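You operate a simulated robot arm through the tools that you are given. There is no shell and no other tool. Be economical: measure what you need, move in short steps, check, and stop when the job is done.

Carry out the task below with a simulated two-armed robot. There is one attempt and no reset: what you move stays moved.

Task
Set the loaded washer to start Cotton in 2 hours.
Fine: shut the soap drawer and the door; press start so that WAIT shows and leave it waiting; leave the other keys.

The check looks at the end state, three seconds after you hand in, the way a careful person would. Anything else that was tipped, shoved, dropped, spilled or broken makes it a failure.

Robot
Two 7-joint arms with two-finger parallel grippers on one trunk, on a base that drives. Base frame: it is fixed to the floor where the robot stands at the start and does not move with it; the origin is under the middle of the robot, x ahead of it, y to its left, z up. Lengths are in mm, angles in rad, forces in N, time in s.
The left shoulder is at the start at [60, 143, 926], the right one opposite. With the tool pointing down near the work surface each hand reaches from about 240 to 480 mm from the robot's upright axis, wherever it stands, measured 20 degrees to its own side. Places, roughly: soap drawer [600, 0, 800]; washer delay key [500, -500, 800]; washer dial [600, -200, 800]; washer door [500, -200, 500]; washer extra rinse key [600, -400, 800]; washer prewash key [600, -400, 800]; washer spin key [600, -300, 800]; washer temperature key [600, -300, 800]. Payload 1.57 kg a hand.
Tool frame (each hand has its own): the origin (TCP) lies between the finger pads and is the grasp point; the fingertips stand 30 mm ahead of it; z points along the fingers, y is the line along which they close. Largest opening 110 mm; finger width 24, thickness 12; the body of the gripper, 48 by 112 mm, starts 78 mm behind the TCP.
Orientation is that of the tool frame in the base frame, as a unit quaternion [x, y, z, w]. With the fingers straight down and closing along the base's y, the tool's x points along the base's -x, its y along +y and its z along -z.

Tools
- The arms move only by the tool play_rows. It takes "left_motion", "right_motion" or both (then of equal length, played together; a hand with none holds still); each is a list of rows, each a list of 7 numbers: the turn, a rotation vector about the base's x, y, z in units of 45 degrees (1.0 is 45 degrees), then the shift along the base's x, y, z in units of 100 mm (1.0 is 100 mm), then the gripper command, from -1 (shut) to 1 (fully open), values between in proportion. In form: [[wx, wy, wz, tx, ty, tz, gripper], ...]. A call has 1 to 12 rows; each row is the pose to reach, as a shift and turn from the pose commanded when the call began. A call with a number of a shift or a turn outside -1 to 1 is refused whole. Rows are played at 5 a second. More than 50 mm and 0.15 rad between two rows, or a gripper value outside its range, and nothing of the call is played. Where a pose cannot be reached the arm comes as near as it can. A force on the tool above 40 N (or 10 N above the force at the start of the call, whichever is more), or a blocked arm, ends the call early, and 0.2 s more pass. The fingers move at their own pace (about 45 mm/s each) and stop on an object; they squeeze with about 31 N. The grip force told is the motor's: it shows also when the fingers shut on nothing. Time passes only in rows, and 0.2 s behind the last, so rows that repeat a pose let the fingers close. It gives the time, the measured TCP pose, the force on the tool (base axes), the opening and the grip force at its end, in the units of the frame above (readings bear some noise), with the torque about the TCP (base axes, N m) and any sound that the robot's microphone picked up, and new pictures: "views" is both (left out), scene, wrist or none (wrist: the cameras of the hands that moved).
- Cameras (640 x 400 px; columns grow to the right, rows downward): "scene" is now at [28.9, -29, 1518.5]; the picture's right is [-0.44, -0.90, 0.00], its down [-0.79, 0.39, -0.46] and it looks along [0.41, -0.21, -0.89] (base axes); focal length 251 px, centre (320, 200). "left" rides on the left gripper at [70, -16, -141] in its tool frame; the picture's right is [0.23, 0.97, 0.00], its down [-0.86, 0.20, -0.48] and it looks along [-0.47, 0.11, 0.88] (tool axes); focal length 222 px, centre (320, 200). "right" rides on the right gripper at [70, 16, -141] in its tool frame; the picture's right is [-0.23, 0.97, 0.00], its down [-0.86, -0.20, -0.48] and it looks along [-0.47, -0.11, 0.88] (tool axes); focal length 222 px, centre (320, 200). There is no depth. A picture from a camera that has moved, and an enlarged one, comes with that camera's place and axes in the base frame and with its lens.
- slide_trunk(by): slides the trunk up (or, below 0, down) by that many mm; the arms and the scene camera ride with it, the base frame stays. It gives what a move gives, with no picture.
- drive_base(legs): drives the robot by 1 to 6 legs, each [ahead, left, turn to the left] in mm, mm and rad, along the robot's own axes; the way and the turn of a leg run together, so that a leg with both is an arc; at most 1500 mm and 3.142 rad a leg. The arms and the cameras ride along, it lands a little off, and it stops where it bumps. It gives what a move gives, and a new picture of the scene camera.
- pan_tilt(pan, tilt): turns the head with the scene camera to pan (to the left, within 1.501 rad either way) and tilt (down, from -0.506 to 1.204), counted from straight ahead of the robot. It gives what a move gives, and a new picture of the scene camera.
- close_up(camera, box): a new picture of the part [left, top, right, bottom] of that camera's present view, enlarged. It takes no simulated time.
- close_job(): hands the job in; it is judged then, once.

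Work in short steps. Places have to be worked out from the pictures, the camera data and where the tool is seen: move nearer, look again, correct. Check each grasp and each placing, and mend what went wrong. You have 120 turns and 260 pictures in all, those below and enlarged ones among them. Open the grippers and draw the arms clear of the work before you hand the job in, unless the task says otherwise; then end with one line.

The tools are called by a JSON object that holds its "api" and its "payload". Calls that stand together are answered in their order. play_rows: Moves the arms, as the interface text tells. Its arguments: {"type":"object","properties":{"left_motion":{"type":"array","items":{"type":"array","items":{"type":"number"}}},"right_motion":{"type":"array","items":{"type":"array","items":{"type":"number"}}},"views":{"type":"string","enum":["both","scene","wrist","none"]}},"required":[]} The other tools are called the same way: slide_trunk (by) slides the trunk up or down; drive_base (legs) drives the base; pan_tilt (pan, tilt) turns the head that bears the scene camera; close_up (camera, box) takes an enlarged picture of a part of a camera's view; close_job () hands the job in.

At the start:

```text
time_s: 0.0
left_tool_pos: [459.0, -39.8, 1019.3]
left_tcp_rot: [0.0, 1.0, 0.0, 0.001]
left_wrist_force: [0.7, -0.1, -0.4]
left_torque: [0.02, 0.0, 0.02]
left_finger_gap: 109.8
left_grip_force: 0.0
right_tool_pos: [406.9, -343.9, 994.9]
right_tcp_rot: [0.0, 1.0, 0.001, 0.001]
right_wrist_force: [0.3, -0.6, 0.9]
right_torque: [0.01, -0.03, 0.02]
right_finger_gap: 110.0
right_grip_force: 0.0
trunk travel left (down, up): [-525.0, 65.0]
robot x, y, heading: [-1.3, -0.5, -0.003]
head pan, tilt: [-0.461, 1.091]
```

scene: 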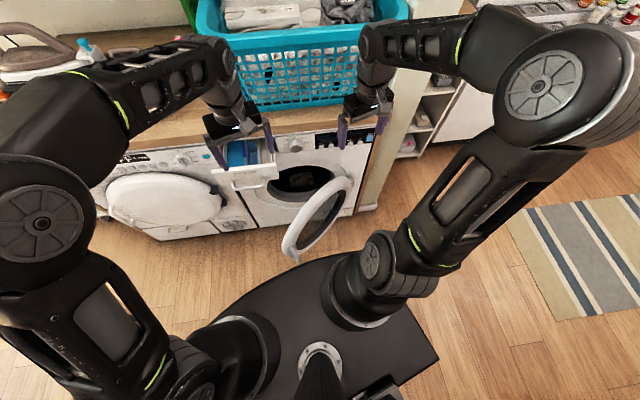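
right: 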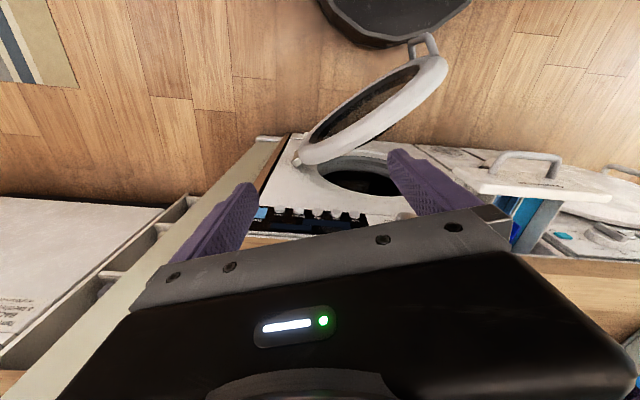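
left: 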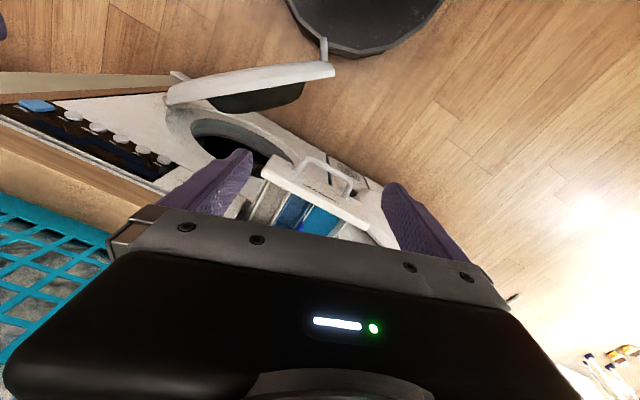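

The washer's drawer and door are open. I'll look closer at the panel.

{"api": "close_up", "payload": {"camera": "scene", "box": [180, 100, 420, 270]}}

{"api": "close_up", "payload": {"camera": "right", "box": [230, 120, 430, 260]}}

```text
2.35 times, centred on (300, 185) of scene
camera zoom: at [28.9, -29.0, 1518.5], right [-0.44, -0.9, 0.0], down [-0.79, 0.39, -0.46], along [0.41, -0.21, -0.89], focal length 591 px, centre (367, 235)
```

zoom: 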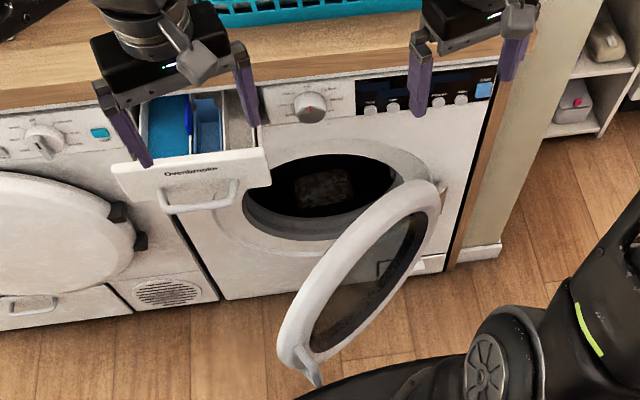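

```text
2.86 times, centred on (330, 190) of right
camera zoom: at [337.0, -327.6, 1136.2], right [0.23, 0.97, 0.0], down [0.86, -0.2, 0.48], along [0.47, -0.11, -0.88], focal length 635 px, centre (291, 229)
```

zoom: 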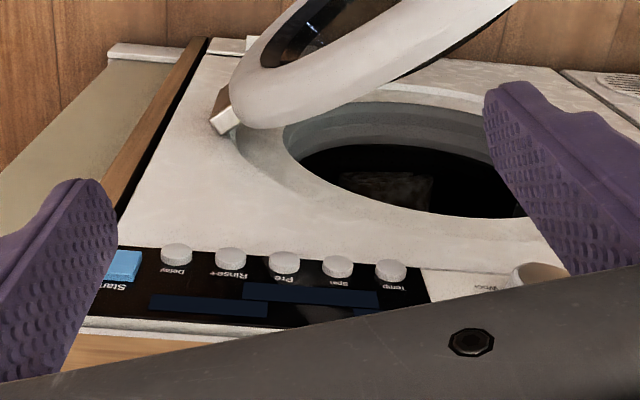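

Panel is yawed about −0.33 rad relative to me. I'll back off, turn to face it squarely and look.

{"api": "drive_base", "payload": {"legs": [[-250, 0, 0], [0, 0, -0.33]]}}

{"api": "pan_tilt", "payload": {"pan": 0, "tilt": 0.8}}

```text
time_s: 2.9
left_tool_pos: [174.1, -185.5, 1019.4]
left_tcp_rot: [0.161, 0.987, 0.0, 0.001]
left_wrist_force: [0.8, 0.9, -0.1]
left_torque: [-0.03, 0.0, 0.05]
left_finger_gap: 109.8
left_grip_force: 0.0
right_tool_pos: [24.3, -456.3, 994.3]
right_tcp_rot: [0.162, 0.987, 0.0, 0.0]
right_wrist_force: [-0.4, -0.2, 0.5]
right_torque: [0.01, -0.02, 0.01]
right_finger_gap: 110.1
right_grip_force: 0.0
trunk travel left (down, up): [-525.0, 65.0]
robot x, y, heading: [-251.1, -4.5, -0.329]
head pan, tilt: [-0.461, 1.091]
camera scene: at [-231.3, -36.5, 1518.5], right [-0.71, -0.71, 0.0], down [-0.63, 0.63, -0.46], along [0.33, -0.33, -0.89], focal length 251 px, centre (320, 200)
```

scene: 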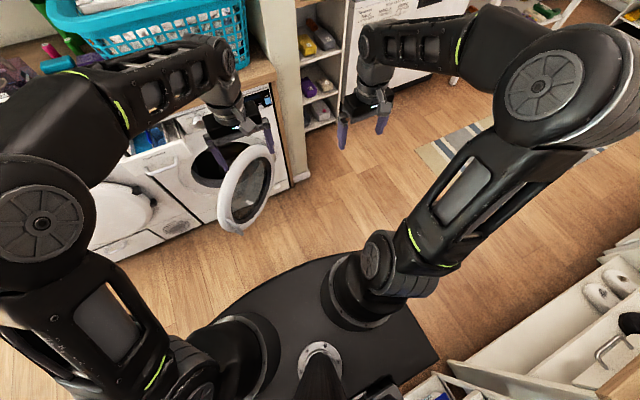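

```text
time_s: 3.8
left_tool_pos: [172.7, -185.5, 1018.2]
left_tcp_rot: [0.162, 0.987, 0.0, 0.001]
left_wrist_force: [-0.2, -0.2, -0.4]
left_torque: [-0.01, 0.01, 0.02]
left_finger_gap: 110.0
left_grip_force: 0.1
right_tool_pos: [24.3, -454.8, 994.5]
right_tcp_rot: [0.163, 0.987, 0.0, 0.0]
right_wrist_force: [0.4, 0.3, -1.1]
right_torque: [0.02, -0.04, -0.02]
right_finger_gap: 109.9
right_grip_force: 0.0
trunk travel left (down, up): [-525.0, 65.0]
robot x, y, heading: [-249.1, 0.9, -0.323]
head pan, tilt: [0.0, 0.799]
camera scene: at [-199.7, -17.0, 1539.6], right [-0.32, -0.95, 0.0], down [-0.68, 0.23, -0.7], along [0.66, -0.22, -0.72], focal length 251 px, centre (320, 200)
```

scene: 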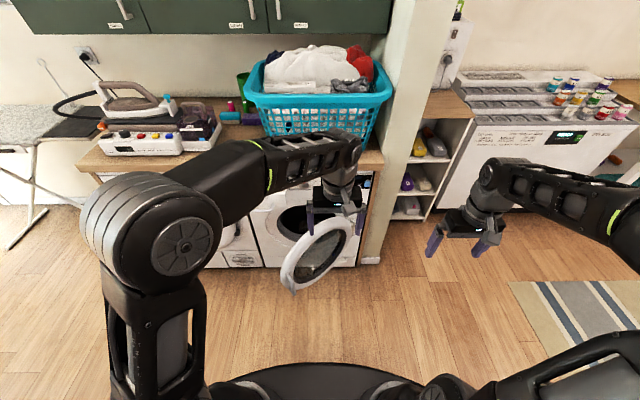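

Facing fairly square now. I'll turn both tools to point forward (horizontal) in two 45° calls.

{"api": "play_rows", "payload": {"left_motion": [[-0.053, -0.158, 0, 0.1, -0.03, 0, 0], [-0.107, -0.316, 0, 0.2, -0.06, 0, 0], [-0.16, -0.473, 0, 0.3, -0.1, 0, 0], [-0.213, -0.631, 0, 0.4, -0.13, 0, -0.5], [-0.267, -0.789, 0, 0.5, -0.16, 0, -1], [-0.32, -0.947, 0, 0.6, -0.2, 0, -1]], "right_motion": [[-0.053, -0.158, 0, 0.1, -0.03, 0, 0], [-0.107, -0.316, 0, 0.2, -0.06, 0, 0], [-0.16, -0.473, 0, 0.3, -0.1, 0, 0], [-0.213, -0.631, 0, 0.4, -0.13, 0, -0.5], [-0.267, -0.789, 0, 0.5, -0.16, 0, -1], [-0.32, -0.947, 0, 0.6, -0.2, 0, -1]], "views": "none"}}

{"api": "play_rows", "payload": {"left_motion": [[-0.053, -0.158, 0, 0.1, -0.03, 0, -1], [-0.107, -0.316, 0, 0.2, -0.06, 0, -1], [-0.16, -0.473, 0, 0.3, -0.1, 0, -1], [-0.213, -0.631, 0, 0.4, -0.13, 0, -1], [-0.267, -0.789, 0, 0.5, -0.16, 0, -1], [-0.32, -0.947, 0, 0.6, -0.2, 0, -1]], "right_motion": [[-0.053, -0.158, 0, 0.1, -0.03, 0, -1], [-0.107, -0.316, 0, 0.2, -0.06, 0, -1], [-0.16, -0.473, 0, 0.3, -0.1, 0, -1], [-0.213, -0.631, 0, 0.4, -0.13, 0, -1], [-0.267, -0.789, 0, 0.5, -0.16, 0, -1], [-0.32, -0.947, 0, 0.6, -0.2, 0, -1]], "views": "both"}}

```text
time_s: 5.2
left_tool_pos: [232.1, -206.8, 1020.2]
left_tcp_rot: [0.151, 0.911, -0.061, 0.378]
left_wrist_force: [0.6, -0.6, 0.3]
left_torque: [-0.02, 0.01, 0.01]
left_finger_gap: 0.0
left_grip_force: 5.9
right_tool_pos: [85.0, -478.3, 993.9]
right_tcp_rot: [0.151, 0.911, -0.062, 0.378]
right_wrist_force: [-1.4, 0.1, 0.5]
right_torque: [0.01, -0.02, -0.03]
right_finger_gap: 0.2
right_grip_force: 5.8
trunk travel left (down, up): [-525.0, 65.0]
robot x, y, heading: [-249.8, -2.0, -0.329]
head pan, tilt: [0.0, 0.799]
```

```text
time_s: 6.6
left_tool_pos: [293.9, -225.9, 1020.4]
left_tcp_rot: [0.116, 0.697, -0.115, 0.698]
left_wrist_force: [-0.1, -0.8, 0.2]
left_torque: [0.03, -0.01, 0.02]
left_finger_gap: 0.0
left_grip_force: 21.6
right_tool_pos: [146.4, -496.3, 994.4]
right_tcp_rot: [0.115, 0.697, -0.115, 0.698]
right_wrist_force: [-0.3, -0.3, -1.2]
right_torque: [0.0, -0.01, 0.01]
right_finger_gap: 0.1
right_grip_force: 20.8
trunk travel left (down, up): [-525.0, 65.0]
robot x, y, heading: [-247.9, 0.2, -0.323]
head pan, tilt: [0.0, 0.799]
camera scene: at [-199.2, -18.1, 1539.7], right [-0.32, -0.95, 0.0], down [-0.68, 0.23, -0.7], along [0.66, -0.22, -0.72], focal length 251 px, centre (320, 200)
camera right: at [17.1, -436.3, 924.7], right [0.31, 0.92, 0.23], down [-0.52, -0.04, 0.85], along [0.8, -0.38, 0.47], focal length 222 px, centre (320, 200)
camera left: at [154.5, -195.9, 949.8], right [0.31, 0.92, -0.23], down [-0.39, 0.34, 0.85], along [0.87, -0.18, 0.47], focal length 222 px, centre (320, 200)
```

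scene: 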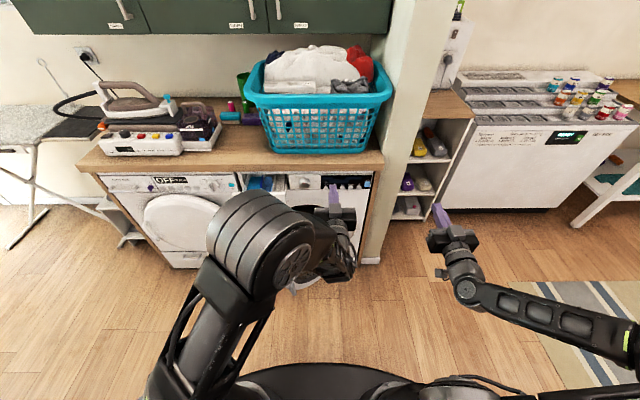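
right: 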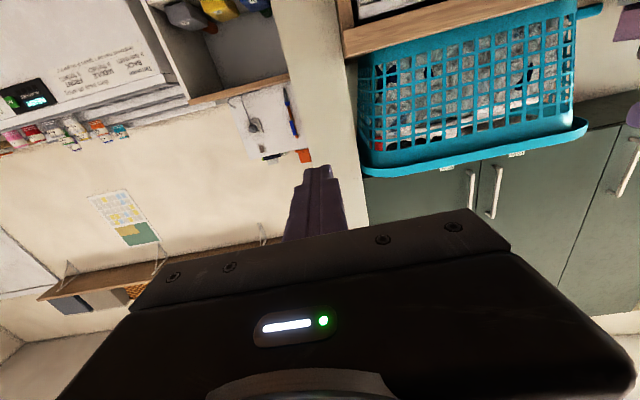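
left: 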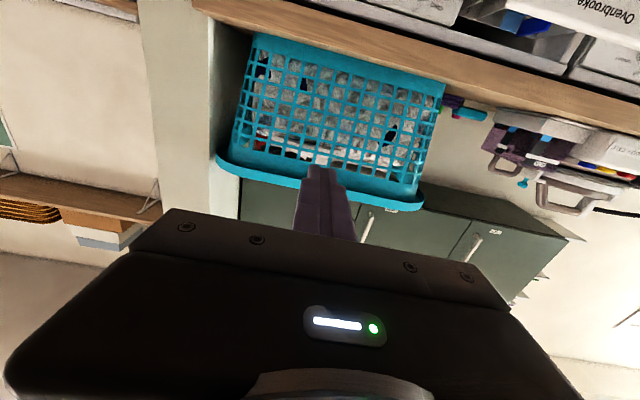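

I'll move the left arm to the left to unblock the view and then zoom on the panel.

{"api": "play_rows", "payload": {"left_motion": [[0, 0, 0, 0.12, 0.38, 0, -1], [0, 0, 0, 0.24, 0.76, 0, -1], [0, 0, 0, 0.3, 0.99, 0, -1]], "views": "none"}}

{"api": "play_rows", "payload": {"left_motion": [[0, 0, 0, 0.0, 0.4, 0, -1], [0, 0, 0, 0, 0.8, 0, -1], [0, 0, 0, 0, 0.99, 0, -1]], "views": "scene"}}

{"api": "close_up", "payload": {"camera": "scene", "box": [240, 140, 400, 240]}}

```text
time_s: 7.4
left_tool_pos: [323.6, -127.0, 1016.9]
left_tcp_rot: [0.116, 0.697, -0.114, 0.698]
left_wrist_force: [0.1, 0.3, -0.4]
left_torque: [0.0, -0.01, 0.01]
left_finger_gap: 0.0
left_grip_force: 21.1
right_tool_pos: [144.5, -497.8, 994.9]
right_tcp_rot: [0.116, 0.698, -0.114, 0.697]
right_wrist_force: [-0.1, 0.1, 0.2]
right_torque: [-0.04, -0.02, 0.0]
right_finger_gap: 0.0
right_grip_force: 21.4
trunk travel left (down, up): [-525.0, 65.0]
robot x, y, heading: [-249.0, -1.7, -0.326]
head pan, tilt: [0.0, 0.799]
```

```text
time_s: 8.2
left_tool_pos: [311.2, -50.7, 1022.8]
left_tcp_rot: [0.11, 0.699, -0.108, 0.698]
left_wrist_force: [-0.6, 0.4, 0.1]
left_torque: [0.02, -0.01, 0.02]
left_finger_gap: 0.3
left_grip_force: 21.4
left hand out of reach, approached as far as the arm can: row 2, 3
right_tool_pos: [145.5, -495.4, 994.4]
right_tcp_rot: [0.115, 0.698, -0.114, 0.697]
right_wrist_force: [0.9, 0.4, -0.6]
right_torque: [-0.01, -0.01, 0.03]
right_finger_gap: 0.0
right_grip_force: 21.2
trunk travel left (down, up): [-525.0, 65.0]
robot x, y, heading: [-248.9, -1.8, -0.328]
head pan, tilt: [0.0, 0.799]
camera scene: at [-199.6, -16.7, 1539.6], right [-0.32, -0.95, 0.0], down [-0.68, 0.23, -0.7], along [0.66, -0.22, -0.72], focal length 251 px, centre (320, 200)
```

scene: 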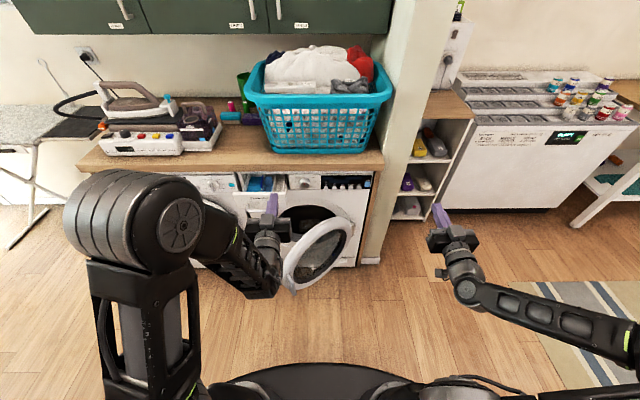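

```text
4.00 times, centred on (320, 190) of scene
camera zoom: at [-199.6, -16.7, 1539.6], right [-0.32, -0.95, 0.0], down [-0.68, 0.23, -0.7], along [0.66, -0.22, -0.72], focal length 1005 px, centre (320, 240)
```

zoom: 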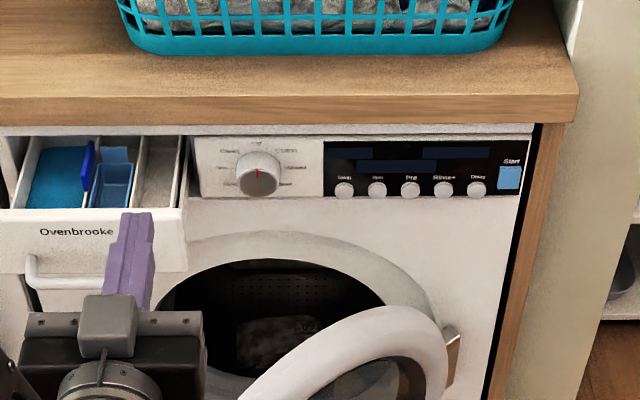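

Panel layout visible: dial, five keys, Start. I'll back up a bit and lower the trunk to see the dial labels head-on.

{"api": "drive_base", "payload": {"legs": [[-150, 0, 0]]}}

{"api": "slide_trunk", "payload": {"by": -350}}

{"api": "pan_tilt", "payload": {"pan": 0, "tilt": 0.45}}

{"api": "close_up", "payload": {"camera": "scene", "box": [240, 140, 400, 240]}}

```text
time_s: 9.5
left_tool_pos: [221.4, -26.9, 1023.4]
left_tcp_rot: [0.113, 0.698, -0.111, 0.698]
left_wrist_force: [-0.7, 0.0, 0.2]
left_torque: [0.01, -0.02, -0.02]
left_finger_gap: 0.0
left_grip_force: 21.2
right_tool_pos: [52.8, -471.4, 995.5]
right_tcp_rot: [0.117, 0.697, -0.117, 0.697]
right_wrist_force: [-0.4, 0.1, 0.6]
right_torque: [0.05, -0.01, 0.0]
right_finger_gap: 0.0
right_grip_force: 21.4
trunk travel left (down, up): [-525.0, 65.0]
robot x, y, heading: [-339.8, 26.7, -0.331]
head pan, tilt: [0.0, 0.799]
stopped in leg 1: the robot was blocked; the commanded pose is now the measured one
camera scene: at [-288.3, 10.6, 1539.7], right [-0.33, -0.94, 0.0], down [-0.68, 0.23, -0.7], along [0.66, -0.23, -0.72], focal length 251 px, centre (320, 200)
```

scene: 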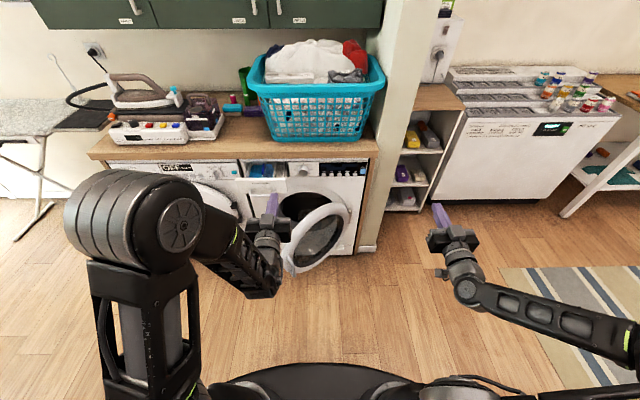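

```text
time_s: 12.9
left_tool_pos: [222.3, -26.6, 673.9]
left_tcp_rot: [0.113, 0.699, -0.11, 0.698]
left_wrist_force: [0.8, -0.9, -0.3]
left_torque: [0.01, 0.04, 0.0]
left_finger_gap: 0.0
left_grip_force: 21.3
right_tool_pos: [54.6, -470.8, 644.4]
right_tcp_rot: [0.116, 0.698, -0.116, 0.697]
right_wrist_force: [-0.7, 0.4, -0.5]
right_torque: [0.0, 0.0, 0.03]
right_finger_gap: 0.1
right_grip_force: 21.4
trunk travel left (down, up): [-175.0, 415.0]
robot x, y, heading: [-338.8, 26.0, -0.331]
head pan, tilt: [0.0, 0.799]
```

```text
time_s: 13.8
left_tool_pos: [222.7, -27.0, 672.2]
left_tcp_rot: [0.113, 0.699, -0.111, 0.698]
left_wrist_force: [0.6, 0.5, 1.0]
left_torque: [0.03, -0.01, -0.03]
left_finger_gap: 0.1
left_grip_force: 21.2
right_tool_pos: [54.3, -471.2, 645.5]
right_tcp_rot: [0.117, 0.697, -0.118, 0.698]
right_wrist_force: [0.3, 0.6, 0.4]
right_torque: [-0.01, 0.01, -0.02]
right_finger_gap: 0.0
right_grip_force: 21.6
trunk travel left (down, up): [-175.0, 415.0]
robot x, y, heading: [-335.1, 31.5, -0.332]
head pan, tilt: [0.0, 0.45]
camera scene: at [-276.7, 6.6, 1220.0], right [-0.33, -0.94, 0.0], down [-0.41, 0.14, -0.9], along [0.85, -0.3, -0.44], focal length 251 px, centre (320, 200)
```

scene: 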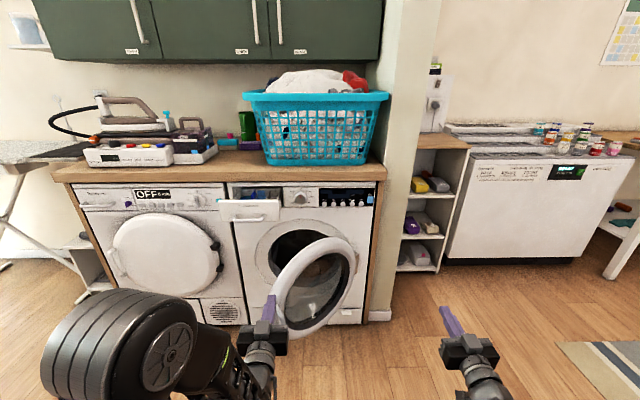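

```text
4.00 times, centred on (320, 190) of scene
camera zoom: at [-276.7, 6.6, 1220.0], right [-0.33, -0.94, 0.0], down [-0.41, 0.14, -0.9], along [0.85, -0.3, -0.44], focal length 1005 px, centre (320, 240)
```

zoom: 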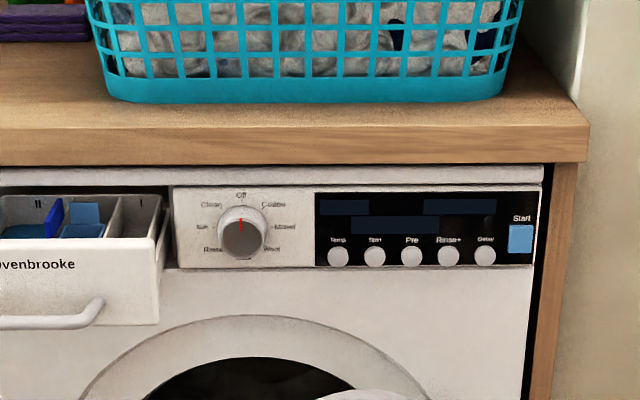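

Zooming on the dial for labels.

{"api": "close_up", "payload": {"camera": "scene", "box": [280, 182, 328, 212]}}

{"api": "close_up", "payload": {"camera": "scene", "box": [200, 180, 380, 340]}}

```text
13.33 times, centred on (304, 197) of scene
camera zoom: at [-276.7, 6.6, 1220.0], right [-0.33, -0.94, 0.0], down [-0.41, 0.14, -0.9], along [0.85, -0.3, -0.44], focal length 3349 px, centre (533, 240)
```

zoom: 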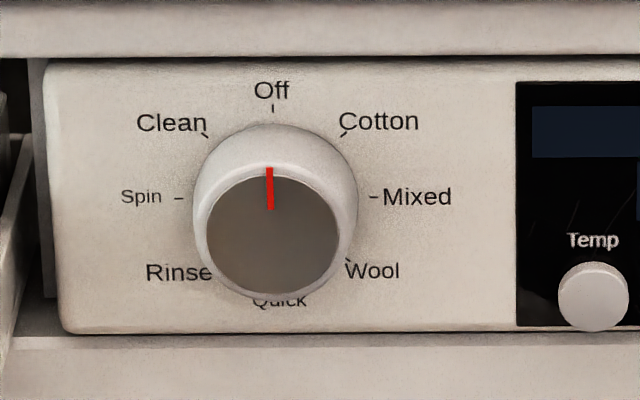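

```text
2.50 times, centred on (290, 260) of scene
camera zoom: at [-276.7, 6.6, 1220.0], right [-0.33, -0.94, 0.0], down [-0.41, 0.14, -0.9], along [0.85, -0.3, -0.44], focal length 628 px, centre (395, 50)
```

zoom: 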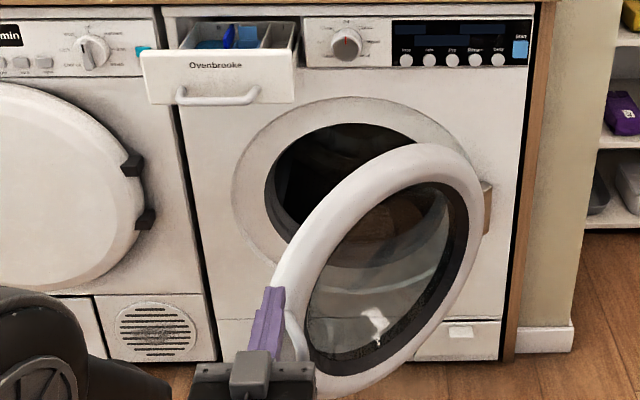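

Off is at 12 o'clock and Cotton is 45° clockwise. I estimate: dial ≈(602,-214,786), delay ≈(541,-456,757), start ≈(525,-487,779), door handle ≈(322,-52,510). I'll retract the left hand and lower it to push the door shut.

{"api": "play_rows", "payload": {"left_motion": [[0, 0, 0, -0.45, 0.15, 0, -1], [0, 0, 0, -0.9, 0.3, 0, -1], [0, 0, 0, -0.95, 0.3, -0.4, -1], [0, 0, 0, -0.95, 0.3, -0.8, -1], [0, 0, 0, -0.95, 0.3, -1, -1]], "views": "none"}}

{"api": "play_rows", "payload": {"left_motion": [[0, 0, 0, -0.45, 0.15, 0, -1], [0, 0, 0, -0.9, 0.3, 0, -1], [0, 0, 0, -0.95, 0.3, -0.4, -1], [0, 0, 0, -0.95, 0.3, -0.55, -1]], "views": "both"}}

{"api": "close_up", "payload": {"camera": "scene", "box": [200, 180, 380, 340]}}

```text
time_s: 15.0
left_tool_pos: [184.3, -65.5, 674.4]
left_tcp_rot: [0.114, 0.7, -0.111, 0.696]
left_wrist_force: [-0.2, 1.0, 0.2]
left_torque: [0.0, 0.02, 0.01]
left_finger_gap: 0.5
left_grip_force: 21.1
left hand out of reach, approached as far as the arm can: row 1, 2, 3, 4, 5
right_tool_pos: [54.7, -471.1, 645.6]
right_tcp_rot: [0.117, 0.697, -0.117, 0.697]
right_wrist_force: [0.1, -0.3, 0.4]
right_torque: [0.01, 0.01, 0.0]
right_finger_gap: 0.0
right_grip_force: 20.5
trunk travel left (down, up): [-175.0, 415.0]
robot x, y, heading: [-335.7, 28.3, -0.334]
head pan, tilt: [0.0, 0.45]
```

```text
time_s: 16.0
left_tool_pos: [130.1, -103.4, 676.4]
left_tcp_rot: [0.113, 0.7, -0.109, 0.696]
left_wrist_force: [0.6, 0.7, -0.3]
left_torque: [-0.01, 0.02, -0.02]
left_finger_gap: 0.2
left_grip_force: 21.4
left hand out of reach, approached as far as the arm can: row 1, 2, 3, 4
right_tool_pos: [54.7, -470.6, 645.2]
right_tcp_rot: [0.117, 0.698, -0.116, 0.697]
right_wrist_force: [-0.2, -0.1, 0.8]
right_torque: [0.0, -0.03, -0.01]
right_finger_gap: 0.0
right_grip_force: 21.1
trunk travel left (down, up): [-175.0, 415.0]
robot x, y, heading: [-335.0, 24.9, -0.334]
head pan, tilt: [0.0, 0.45]
camera scene: at [-276.7, 6.6, 1220.0], right [-0.33, -0.94, 0.0], down [-0.41, 0.14, -0.9], along [0.85, -0.3, -0.44], focal length 251 px, centre (320, 200)
camera left: at [-9.2, -73.3, 608.2], right [0.3, 0.93, -0.22], down [-0.39, 0.33, 0.86], along [0.87, -0.17, 0.46], focal length 222 px, centre (320, 200)
```

scene: 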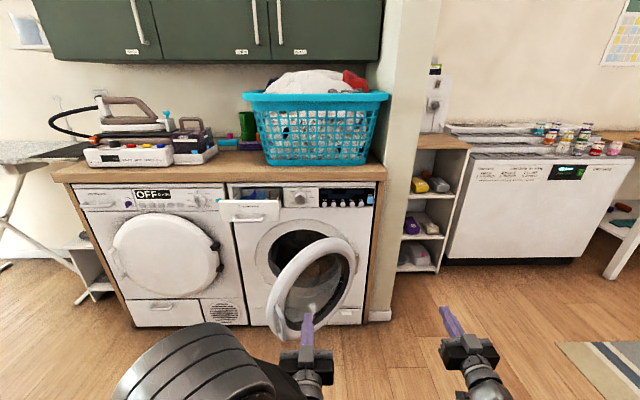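
left: 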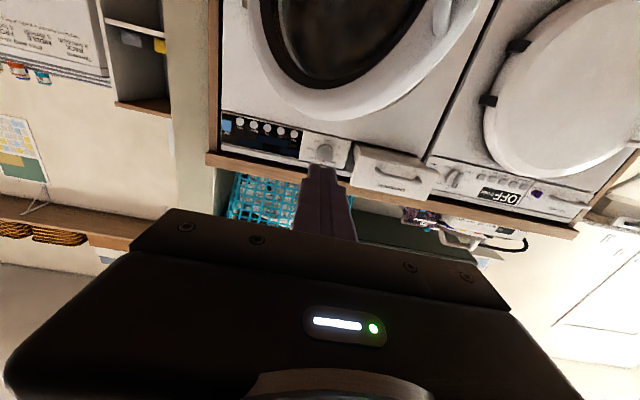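

```text
2.50 times, centred on (290, 260) of scene
camera zoom: at [-276.7, 6.6, 1220.0], right [-0.33, -0.94, 0.0], down [-0.41, 0.14, -0.9], along [0.85, -0.3, -0.44], focal length 628 px, centre (395, 50)
```

zoom: 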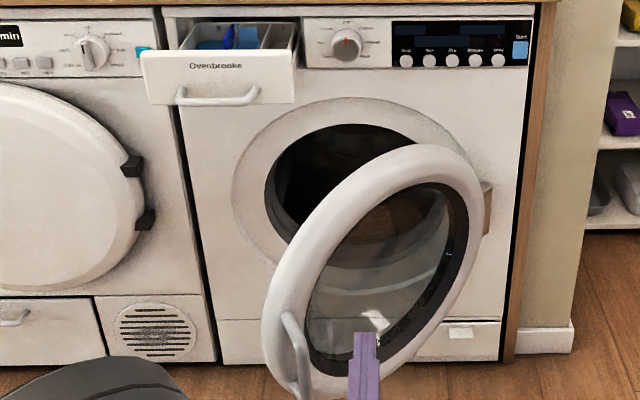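

The horizontal hand can't be lowered by arm alone, so I lower the trunk to bring the left hand to door height (~525) and move sideways left to aim at the door's ring near the handle.

{"api": "slide_trunk", "payload": {"by": -150}}

{"api": "drive_base", "payload": {"legs": [[0, 70, 0]]}}

{"api": "close_up", "payload": {"camera": "scene", "box": [200, 150, 380, 310]}}

```text
time_s: 17.7
left_tool_pos: [130.4, -103.3, 526.8]
left_tcp_rot: [0.114, 0.7, -0.11, 0.696]
left_wrist_force: [1.1, -0.5, -0.2]
left_torque: [0.01, -0.02, 0.0]
left_finger_gap: 0.3
left_grip_force: 21.3
right_tool_pos: [54.0, -471.2, 495.7]
right_tcp_rot: [0.117, 0.697, -0.117, 0.697]
right_wrist_force: [0.5, -0.4, -0.4]
right_torque: [-0.01, -0.01, 0.05]
right_finger_gap: 0.0
right_grip_force: 21.1
trunk travel left (down, up): [-25.0, 565.0]
robot x, y, heading: [-337.2, 24.9, -0.329]
head pan, tilt: [0.0, 0.45]
```

```text
time_s: 18.7
left_tool_pos: [152.4, -36.9, 526.3]
left_tcp_rot: [0.115, 0.7, -0.11, 0.696]
left_wrist_force: [-0.2, 1.4, -0.5]
left_torque: [-0.01, 0.0, -0.03]
left_finger_gap: 0.0
left_grip_force: 21.0
right_tool_pos: [76.9, -405.4, 496.2]
right_tcp_rot: [0.116, 0.697, -0.117, 0.698]
right_wrist_force: [0.0, -0.2, 0.0]
right_torque: [-0.01, -0.02, 0.01]
right_finger_gap: 0.2
right_grip_force: 21.5
trunk travel left (down, up): [-25.0, 565.0]
robot x, y, heading: [-317.5, 94.6, -0.334]
head pan, tilt: [0.0, 0.45]
camera scene: at [-253.7, 72.8, 1070.0], right [-0.33, -0.94, 0.0], down [-0.41, 0.14, -0.9], along [0.85, -0.3, -0.44], focal length 251 px, centre (320, 200)
```

scene: 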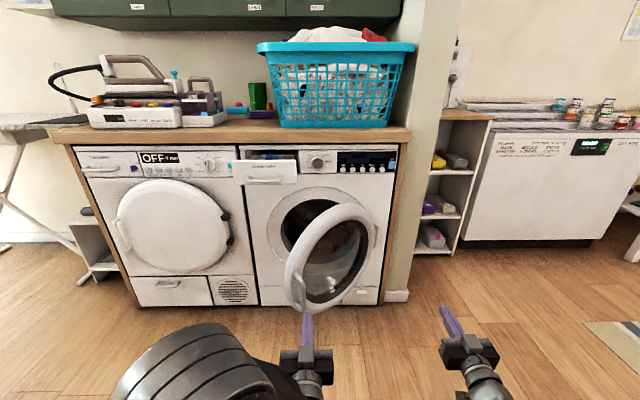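

```text
2.50 times, centred on (290, 230) of scene
camera zoom: at [-253.7, 72.8, 1070.0], right [-0.33, -0.94, 0.0], down [-0.41, 0.14, -0.9], along [0.85, -0.3, -0.44], focal length 628 px, centre (395, 125)
```

zoom: 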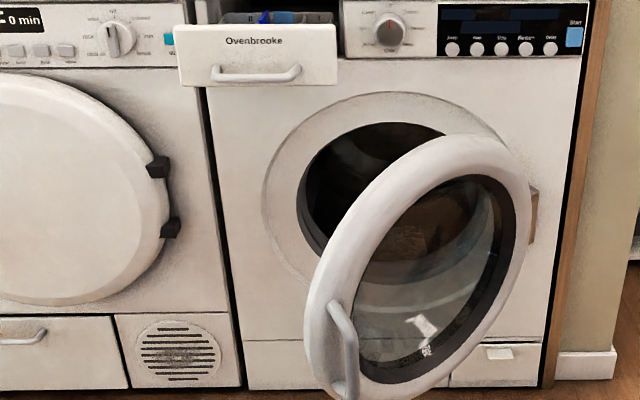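

Door path understood (handle moves mostly along +x). First move the right hand out of the way (right, back) so it won't hit the door/hinge when I drive.

{"api": "play_rows", "payload": {"right_motion": [[0, 0, 0, -0.2, -0.4, 0.1, -1], [0, 0, 0, -0.4, -0.75, 0.2, -1], [0, 0, 0, -0.6, -0.9, 0.4, -1], [0, 0, 0, -0.8, -0.9, 0.7, -1], [0, 0, 0, -0.8, -0.9, 1.0, -1]], "views": "none"}}

{"api": "drive_base", "payload": {"legs": [[120, 15, 0]]}}

{"api": "close_up", "payload": {"camera": "scene", "box": [200, 180, 380, 340]}}

```text
time_s: 19.9
left_tool_pos: [152.5, -38.0, 525.2]
left_tcp_rot: [0.114, 0.7, -0.11, 0.696]
left_wrist_force: [0.4, -0.7, -0.6]
left_torque: [0.01, 0.04, 0.03]
left_finger_gap: 0.0
left_grip_force: 21.2
right_tool_pos: [-2.7, -495.9, 595.2]
right_tcp_rot: [0.117, 0.698, -0.116, 0.697]
right_wrist_force: [-0.1, 0.4, 0.0]
right_torque: [-0.03, 0.01, -0.02]
right_finger_gap: 0.1
right_grip_force: 21.4
trunk travel left (down, up): [-25.0, 565.0]
robot x, y, heading: [-314.8, 93.5, -0.335]
head pan, tilt: [0.0, 0.45]
```

```text
time_s: 21.2
left_tool_pos: [271.3, -62.2, 526.9]
left_tcp_rot: [0.114, 0.7, -0.11, 0.696]
left_wrist_force: [-0.1, -0.2, 0.1]
left_torque: [0.01, -0.03, -0.02]
left_finger_gap: 0.1
left_grip_force: 21.8
right_tool_pos: [114.9, -521.5, 594.1]
right_tcp_rot: [0.119, 0.697, -0.118, 0.697]
right_wrist_force: [-0.7, 0.1, -0.2]
right_torque: [-0.03, -0.01, -0.01]
right_finger_gap: 0.0
right_grip_force: 21.3
trunk travel left (down, up): [-25.0, 565.0]
robot x, y, heading: [-196.7, 64.1, -0.333]
head pan, tilt: [0.0, 0.45]
camera scene: at [-135.3, 47.6, 1070.0], right [-0.33, -0.94, 0.0], down [-0.41, 0.14, -0.9], along [0.85, -0.3, -0.44], focal length 251 px, centre (320, 200)
```

scene: 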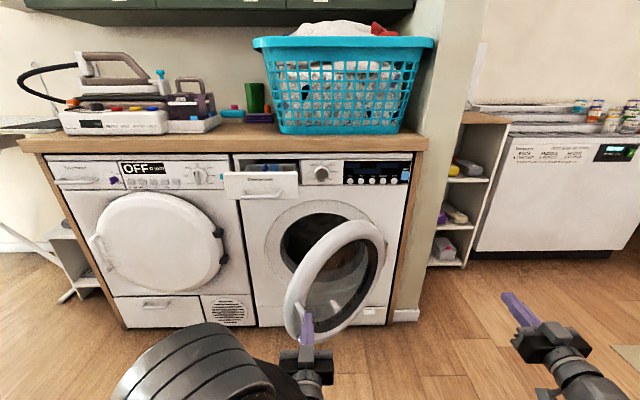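

```text
2.50 times, centred on (290, 260) of scene
camera zoom: at [-135.3, 47.6, 1070.0], right [-0.33, -0.94, 0.0], down [-0.41, 0.14, -0.9], along [0.85, -0.3, -0.44], focal length 628 px, centre (395, 50)
```

zoom: 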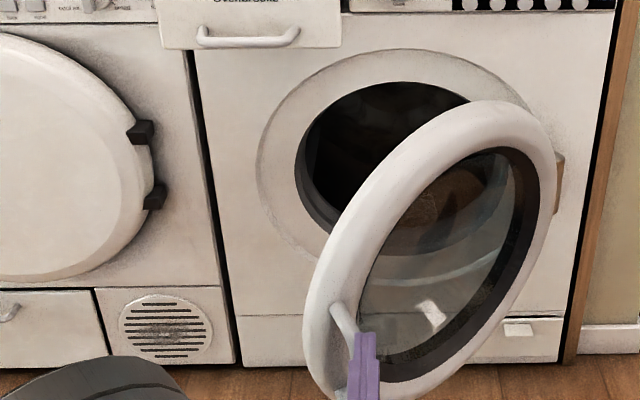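

Fingertip is just inside of the handle, near the ring. Drive on diagonally in steps.

{"api": "drive_base", "payload": {"legs": [[94, 28, 0]]}}

{"api": "close_up", "payload": {"camera": "scene", "box": [200, 200, 380, 360]}}

```text
time_s: 22.3
left_tool_pos: [370.8, -67.6, 526.1]
left_tcp_rot: [0.115, 0.7, -0.109, 0.696]
left_wrist_force: [0.0, -1.1, 0.3]
left_torque: [-0.05, -0.03, 0.03]
left_finger_gap: 0.0
left_grip_force: 21.4
right_tool_pos: [214.2, -525.0, 593.5]
right_tcp_rot: [0.117, 0.697, -0.117, 0.697]
right_wrist_force: [0.9, 0.0, -0.4]
right_torque: [0.0, -0.01, 0.0]
right_finger_gap: 0.0
right_grip_force: 21.2
trunk travel left (down, up): [-25.0, 565.0]
robot x, y, heading: [-97.7, 61.3, -0.337]
head pan, tilt: [0.0, 0.45]
camera scene: at [-36.5, 42.8, 1070.0], right [-0.33, -0.94, 0.0], down [-0.41, 0.14, -0.9], along [0.85, -0.3, -0.44], focal length 251 px, centre (320, 200)
```

scene: 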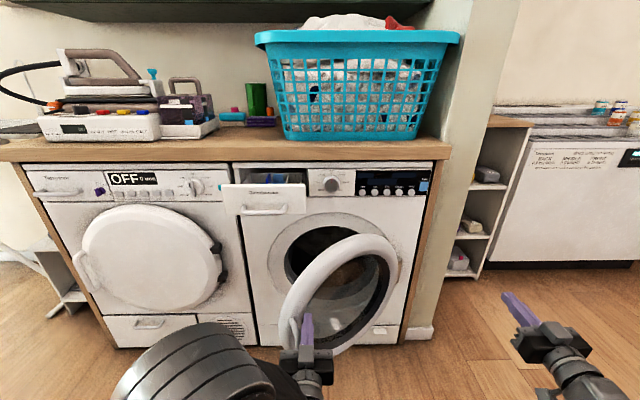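

```text
2.50 times, centred on (290, 280) of scene
camera zoom: at [-36.5, 42.8, 1070.0], right [-0.33, -0.94, 0.0], down [-0.41, 0.14, -0.9], along [0.85, -0.3, -0.44], focal length 628 px, centre (395, 0)
```

zoom: 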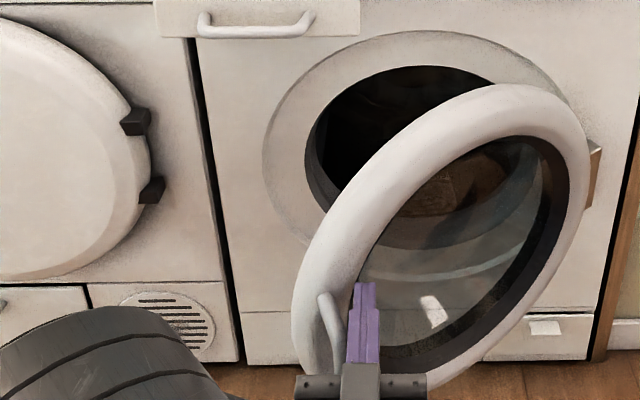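

No contact yet; continue forward in small steps, slightly more to the left.

{"api": "drive_base", "payload": {"legs": [[45, 20, 0]]}}

{"api": "close_up", "payload": {"camera": "scene", "box": [200, 220, 380, 380]}}

```text
time_s: 23.2
left_tool_pos: [420.3, -63.4, 526.3]
left_tcp_rot: [0.115, 0.7, -0.111, 0.696]
left_wrist_force: [0.2, 0.2, 0.0]
left_torque: [-0.01, 0.0, -0.02]
left_finger_gap: 0.0
left_grip_force: 20.9
right_tool_pos: [262.4, -522.1, 594.4]
right_tcp_rot: [0.117, 0.697, -0.118, 0.697]
right_wrist_force: [0.0, 0.4, 0.9]
right_torque: [-0.01, -0.01, 0.02]
right_finger_gap: 0.2
right_grip_force: 21.5
trunk travel left (down, up): [-25.0, 565.0]
robot x, y, heading: [-49.3, 69.7, -0.339]
head pan, tilt: [0.0, 0.45]
camera scene: at [12.7, 46.8, 1070.0], right [-0.33, -0.94, 0.0], down [-0.41, 0.14, -0.9], along [0.85, -0.3, -0.44], focal length 251 px, centre (320, 200)
```

scene: 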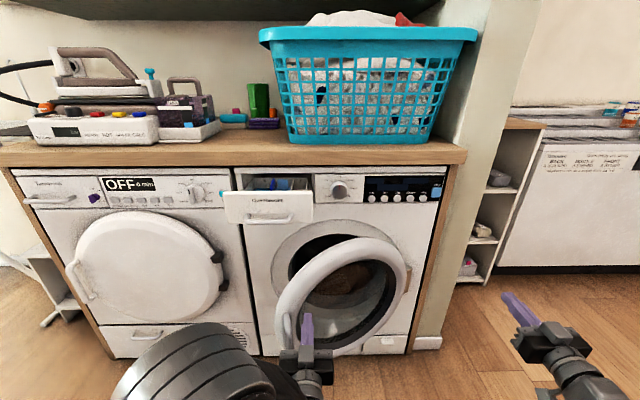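

```text
2.50 times, centred on (290, 300) of scene
camera zoom: at [12.7, 46.8, 1070.0], right [-0.33, -0.94, 0.0], down [-0.41, 0.14, -0.9], along [0.85, -0.3, -0.44], focal length 628 px, centre (395, -50)
```

zoom: 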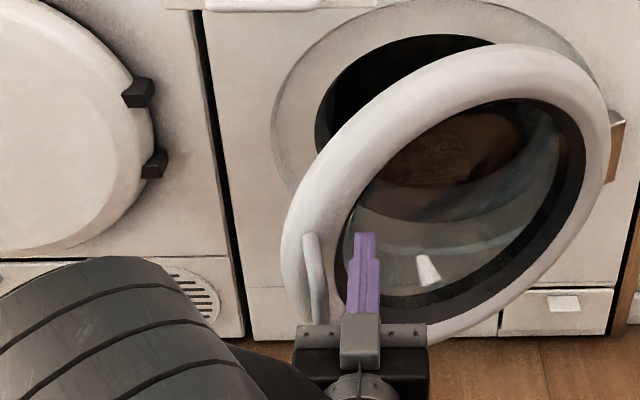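

The door ring looks rounder — it seems to be swinging shut freely. Continue.

{"api": "drive_base", "payload": {"legs": [[60, 30, 0]]}}

{"api": "close_up", "payload": {"camera": "scene", "box": [200, 220, 400, 400]}}

```text
time_s: 24.2
left_tool_pos: [485.7, -54.4, 525.6]
left_tcp_rot: [0.115, 0.7, -0.11, 0.696]
left_wrist_force: [0.6, -0.4, -1.0]
left_torque: [-0.02, 0.02, -0.03]
left_finger_gap: 0.0
left_grip_force: 21.2
right_tool_pos: [330.2, -512.6, 594.8]
right_tcp_rot: [0.118, 0.697, -0.117, 0.697]
right_wrist_force: [0.6, -0.4, -1.2]
right_torque: [-0.01, 0.01, 0.02]
right_finger_gap: 0.0
right_grip_force: 21.8
trunk travel left (down, up): [-25.0, 565.0]
robot x, y, heading: [20.2, 75.8, -0.338]
head pan, tilt: [0.0, 0.45]
camera scene: at [79.2, 55.8, 1070.0], right [-0.33, -0.94, 0.0], down [-0.41, 0.14, -0.9], along [0.85, -0.3, -0.44], focal length 251 px, centre (320, 200)
```

scene: 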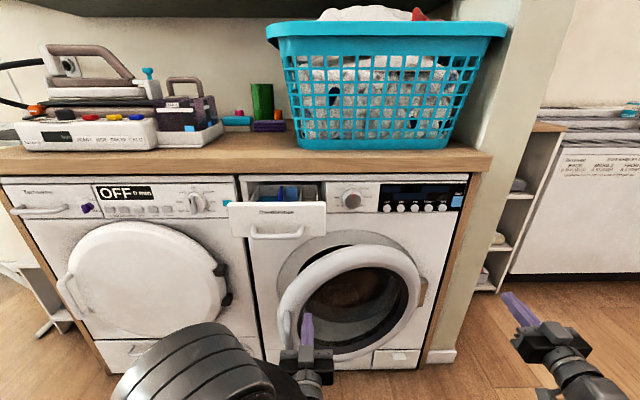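

```text
2.22 times, centred on (300, 310) of scene
camera zoom: at [79.2, 55.8, 1070.0], right [-0.33, -0.94, 0.0], down [-0.41, 0.14, -0.9], along [0.85, -0.3, -0.44], focal length 558 px, centre (364, -44)
```

zoom: 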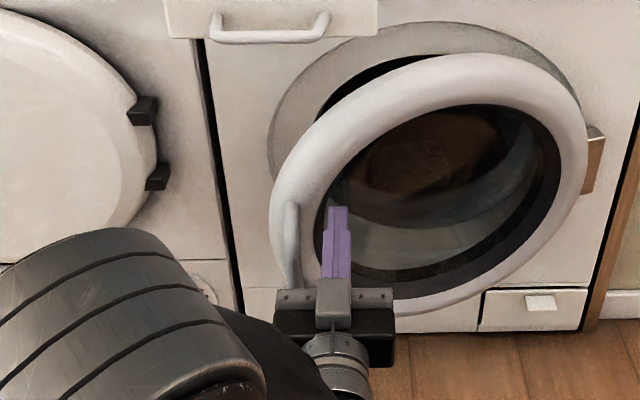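

Nearly closed. Now finish the push with the arm under force monitoring.

{"api": "play_rows", "payload": {"left_motion": [[0, 0, 0, 0.15, 0.0, 0, -1], [0, 0, 0, 0.3, 0.0, 0, -1], [0, 0, 0, 0.4, 0.0, 0, -1], [0, 0, 0, 0.5, 0.0, 0, -1], [0, 0, 0, 0.6, 0.0, 0, -1]], "views": "scene"}}

{"api": "close_up", "payload": {"camera": "scene", "box": [200, 220, 400, 400]}}

```text
time_s: 25.4
left_tool_pos: [546.3, -53.6, 526.2]
left_tcp_rot: [0.114, 0.7, -0.11, 0.696]
left_wrist_force: [-0.1, -0.2, 0.1]
left_torque: [0.01, 0.0, 0.02]
left_finger_gap: 0.0
left_grip_force: 21.4
right_tool_pos: [329.3, -512.8, 595.1]
right_tcp_rot: [0.116, 0.698, -0.115, 0.698]
right_wrist_force: [1.3, 0.3, 0.1]
right_torque: [0.0, -0.01, 0.0]
right_finger_gap: 0.1
right_grip_force: 20.7
trunk travel left (down, up): [-25.0, 565.0]
robot x, y, heading: [15.5, 75.3, -0.332]
head pan, tilt: [0.0, 0.45]
camera scene: at [79.2, 55.8, 1070.0], right [-0.33, -0.94, 0.0], down [-0.41, 0.14, -0.9], along [0.85, -0.3, -0.44], focal length 251 px, centre (320, 200)
```

scene: 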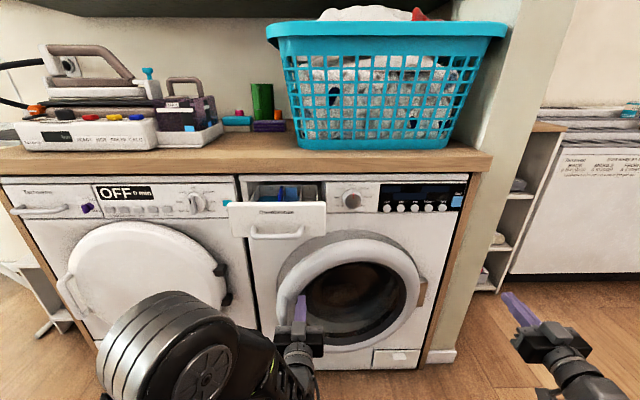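

```text
2.22 times, centred on (300, 310) of scene
camera zoom: at [79.2, 55.8, 1070.0], right [-0.33, -0.94, 0.0], down [-0.41, 0.14, -0.9], along [0.85, -0.3, -0.44], focal length 558 px, centre (364, -44)
```

zoom: 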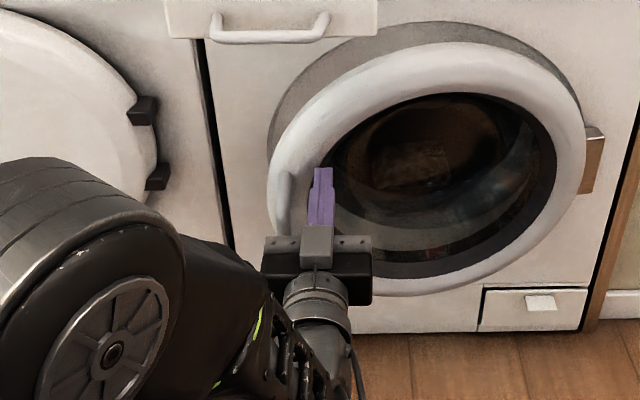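

Still slightly ajar; keep pushing.

{"api": "play_rows", "payload": {"left_motion": [[0, 0, 0, 0.1, 0.0, 0, -1], [0, 0, 0, 0.2, 0.0, 0, -1], [0, 0, 0, 0.3, 0.0, 0, -1], [0, 0, 0, 0.4, 0.0, 0, -1], [0, 0, 0, 0.5, 0.0, 0, -1], [0, 0, 0, 0.6, 0.0, 0, -1], [0, 0, 0, 0.7, 0.0, 0, -1]], "views": "none"}}

{"api": "close_up", "payload": {"camera": "scene", "box": [200, 220, 400, 400]}}

```text
time_s: 26.9
left_tool_pos: [605.2, -53.0, 526.9]
left_tcp_rot: [0.116, 0.7, -0.111, 0.696]
left_wrist_force: [-14.5, 6.9, 5.8]
left_torque: [-0.06, -0.35, 0.09]
left_finger_gap: 0.0
left_grip_force: 21.1
right_tool_pos: [329.5, -512.3, 595.6]
right_tcp_rot: [0.116, 0.697, -0.116, 0.698]
right_wrist_force: [0.1, -1.2, -0.6]
right_torque: [-0.02, 0.02, 0.02]
right_finger_gap: 0.0
right_grip_force: 21.2
trunk travel left (down, up): [-25.0, 565.0]
robot x, y, heading: [20.0, 76.2, -0.333]
head pan, tilt: [0.0, 0.45]
stopped in row 7 (left hand): the force on the tool passed its limit at 55 N (the readings are from after the stop); the commanded pose is now the measured one
```

```text
2.22 times, centred on (300, 310) of scene
camera zoom: at [77.6, 56.6, 1070.3], right [-0.33, -0.94, 0.0], down [-0.41, 0.14, -0.9], along [0.85, -0.29, -0.43], focal length 558 px, centre (364, -44)
```

zoom: 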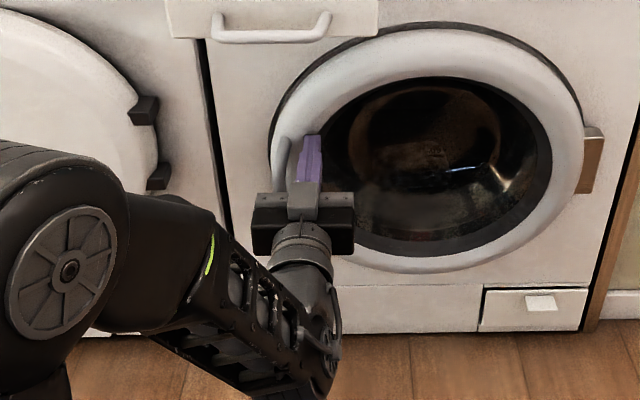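

Force hit 55 N, door appears shut. Withdraw the left hand and check it stays.

{"api": "play_rows", "payload": {"left_motion": [[0, 0, 0, -0.4, 0.05, 0, -1], [0, 0, 0, -0.8, 0.1, 0, -1], [0, 0, 0, -1.0, 0.15, 0, -1]], "views": "none"}}

{"api": "close_up", "payload": {"camera": "scene", "box": [200, 180, 470, 400]}}

```text
time_s: 27.7
left_tool_pos: [507.9, -40.1, 524.6]
left_tcp_rot: [0.114, 0.702, -0.109, 0.695]
left_wrist_force: [-0.1, 0.3, -0.5]
left_torque: [-0.02, 0.01, 0.04]
left_finger_gap: 0.0
left_grip_force: 21.4
right_tool_pos: [330.2, -512.6, 594.1]
right_tcp_rot: [0.116, 0.697, -0.117, 0.698]
right_wrist_force: [0.0, -0.6, 0.7]
right_torque: [-0.01, -0.02, 0.01]
right_finger_gap: 0.2
right_grip_force: 21.5
trunk travel left (down, up): [-25.0, 565.0]
robot x, y, heading: [17.7, 80.0, -0.333]
head pan, tilt: [0.0, 0.45]
```

```text
1.82 times, centred on (335, 290) of scene
camera zoom: at [79.2, 56.0, 1070.0], right [-0.33, -0.94, 0.0], down [-0.41, 0.14, -0.9], along [0.85, -0.29, -0.44], focal length 457 px, centre (293, 36)
```

zoom: 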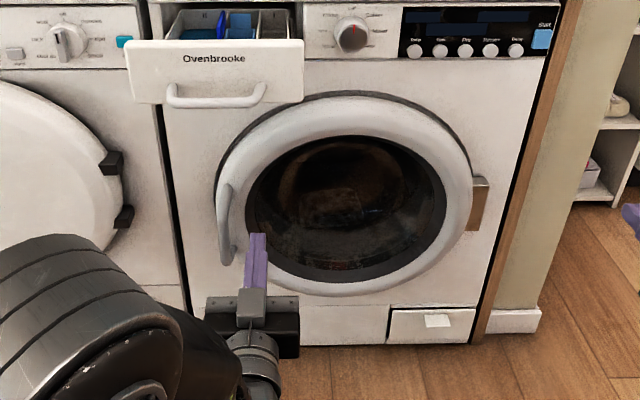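

Door is shut. Now back off, raise the trunk ~255 so the left hand is at drawer height, and shift left to align with the drawer.

{"api": "drive_base", "payload": {"legs": [[-130, 0, 0], [0, 40, 0]]}}

{"api": "slide_trunk", "payload": {"by": 255}}

{"api": "pan_tilt", "payload": {"pan": 0, "tilt": 0.65}}

{"api": "close_up", "payload": {"camera": "scene", "box": [200, 140, 440, 290]}}

```text
time_s: 29.5
left_tool_pos: [397.3, 39.1, 524.1]
left_tcp_rot: [0.115, 0.701, -0.109, 0.695]
left_wrist_force: [-0.7, 0.6, -0.2]
left_torque: [-0.01, -0.02, 0.01]
left_finger_gap: 0.0
left_grip_force: 21.1
right_tool_pos: [220.1, -432.0, 594.8]
right_tcp_rot: [0.117, 0.697, -0.117, 0.697]
right_wrist_force: [0.4, 0.0, 0.0]
right_torque: [0.01, 0.0, 0.02]
right_finger_gap: 0.3
right_grip_force: 21.3
trunk travel left (down, up): [-25.0, 565.0]
robot x, y, heading: [-92.6, 152.3, -0.332]
head pan, tilt: [0.0, 0.45]
camera scene: at [-30.6, 136.1, 1070.0], right [-0.33, -0.95, 0.0], down [-0.41, 0.14, -0.9], along [0.85, -0.29, -0.44], focal length 251 px, centre (320, 200)
```

scene: 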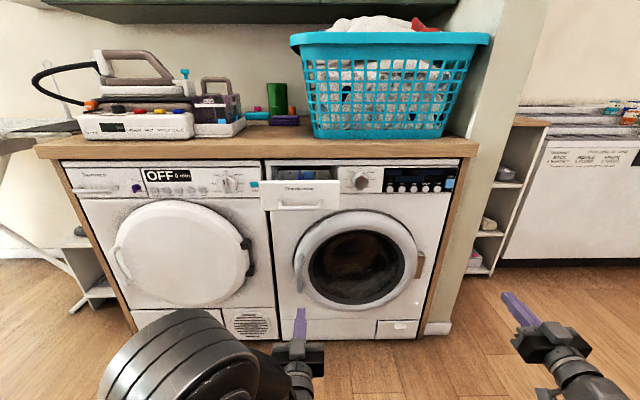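

```text
time_s: 32.1
left_tool_pos: [398.2, 38.8, 780.3]
left_tcp_rot: [0.115, 0.701, -0.109, 0.695]
left_wrist_force: [-0.3, -1.0, 0.4]
left_torque: [-0.02, 0.01, -0.02]
left_finger_gap: 0.0
left_grip_force: 21.4
right_tool_pos: [219.8, -432.3, 851.3]
right_tcp_rot: [0.118, 0.698, -0.116, 0.697]
right_wrist_force: [0.0, -0.4, -0.2]
right_torque: [-0.01, 0.02, -0.01]
right_finger_gap: 0.0
right_grip_force: 21.4
trunk travel left (down, up): [-280.0, 310.0]
robot x, y, heading: [-92.2, 155.8, -0.327]
head pan, tilt: [0.0, 0.45]
```

```text
time_s: 32.9
left_tool_pos: [397.6, 39.6, 779.4]
left_tcp_rot: [0.115, 0.701, -0.111, 0.695]
left_wrist_force: [-0.5, 0.3, 0.3]
left_torque: [0.02, -0.02, -0.02]
left_finger_gap: 0.0
left_grip_force: 21.0
right_tool_pos: [220.6, -430.7, 849.1]
right_tcp_rot: [0.118, 0.698, -0.116, 0.697]
right_wrist_force: [0.1, 0.0, -0.4]
right_torque: [-0.02, -0.03, 0.04]
right_finger_gap: 0.1
right_grip_force: 21.0
trunk travel left (down, up): [-280.0, 310.0]
robot x, y, heading: [-91.4, 156.4, -0.33]
head pan, tilt: [0.0, 0.649]
camera scene: at [-35.3, 137.8, 1307.3], right [-0.33, -0.95, 0.0], down [-0.57, 0.2, -0.8], along [0.75, -0.26, -0.6], focal length 251 px, centre (320, 200)
```

scene: 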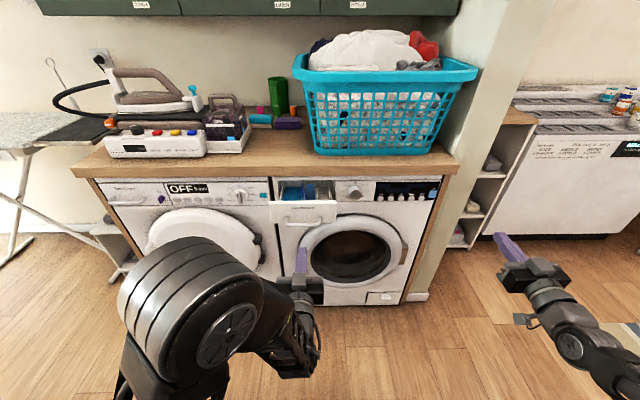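

```text
2.67 times, centred on (320, 215) of scene
camera zoom: at [-35.3, 137.8, 1307.3], right [-0.33, -0.95, 0.0], down [-0.57, 0.2, -0.8], along [0.75, -0.26, -0.6], focal length 670 px, centre (320, 160)
```

zoom: 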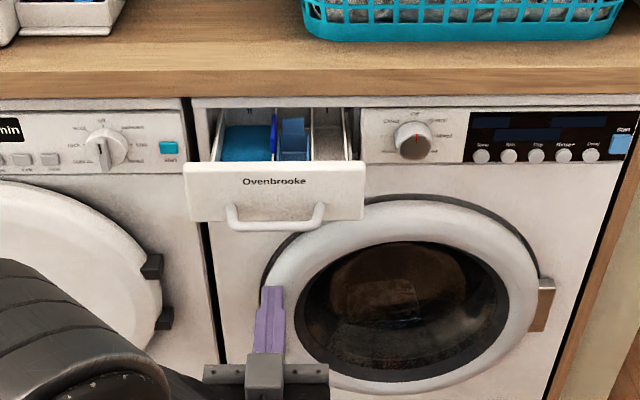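

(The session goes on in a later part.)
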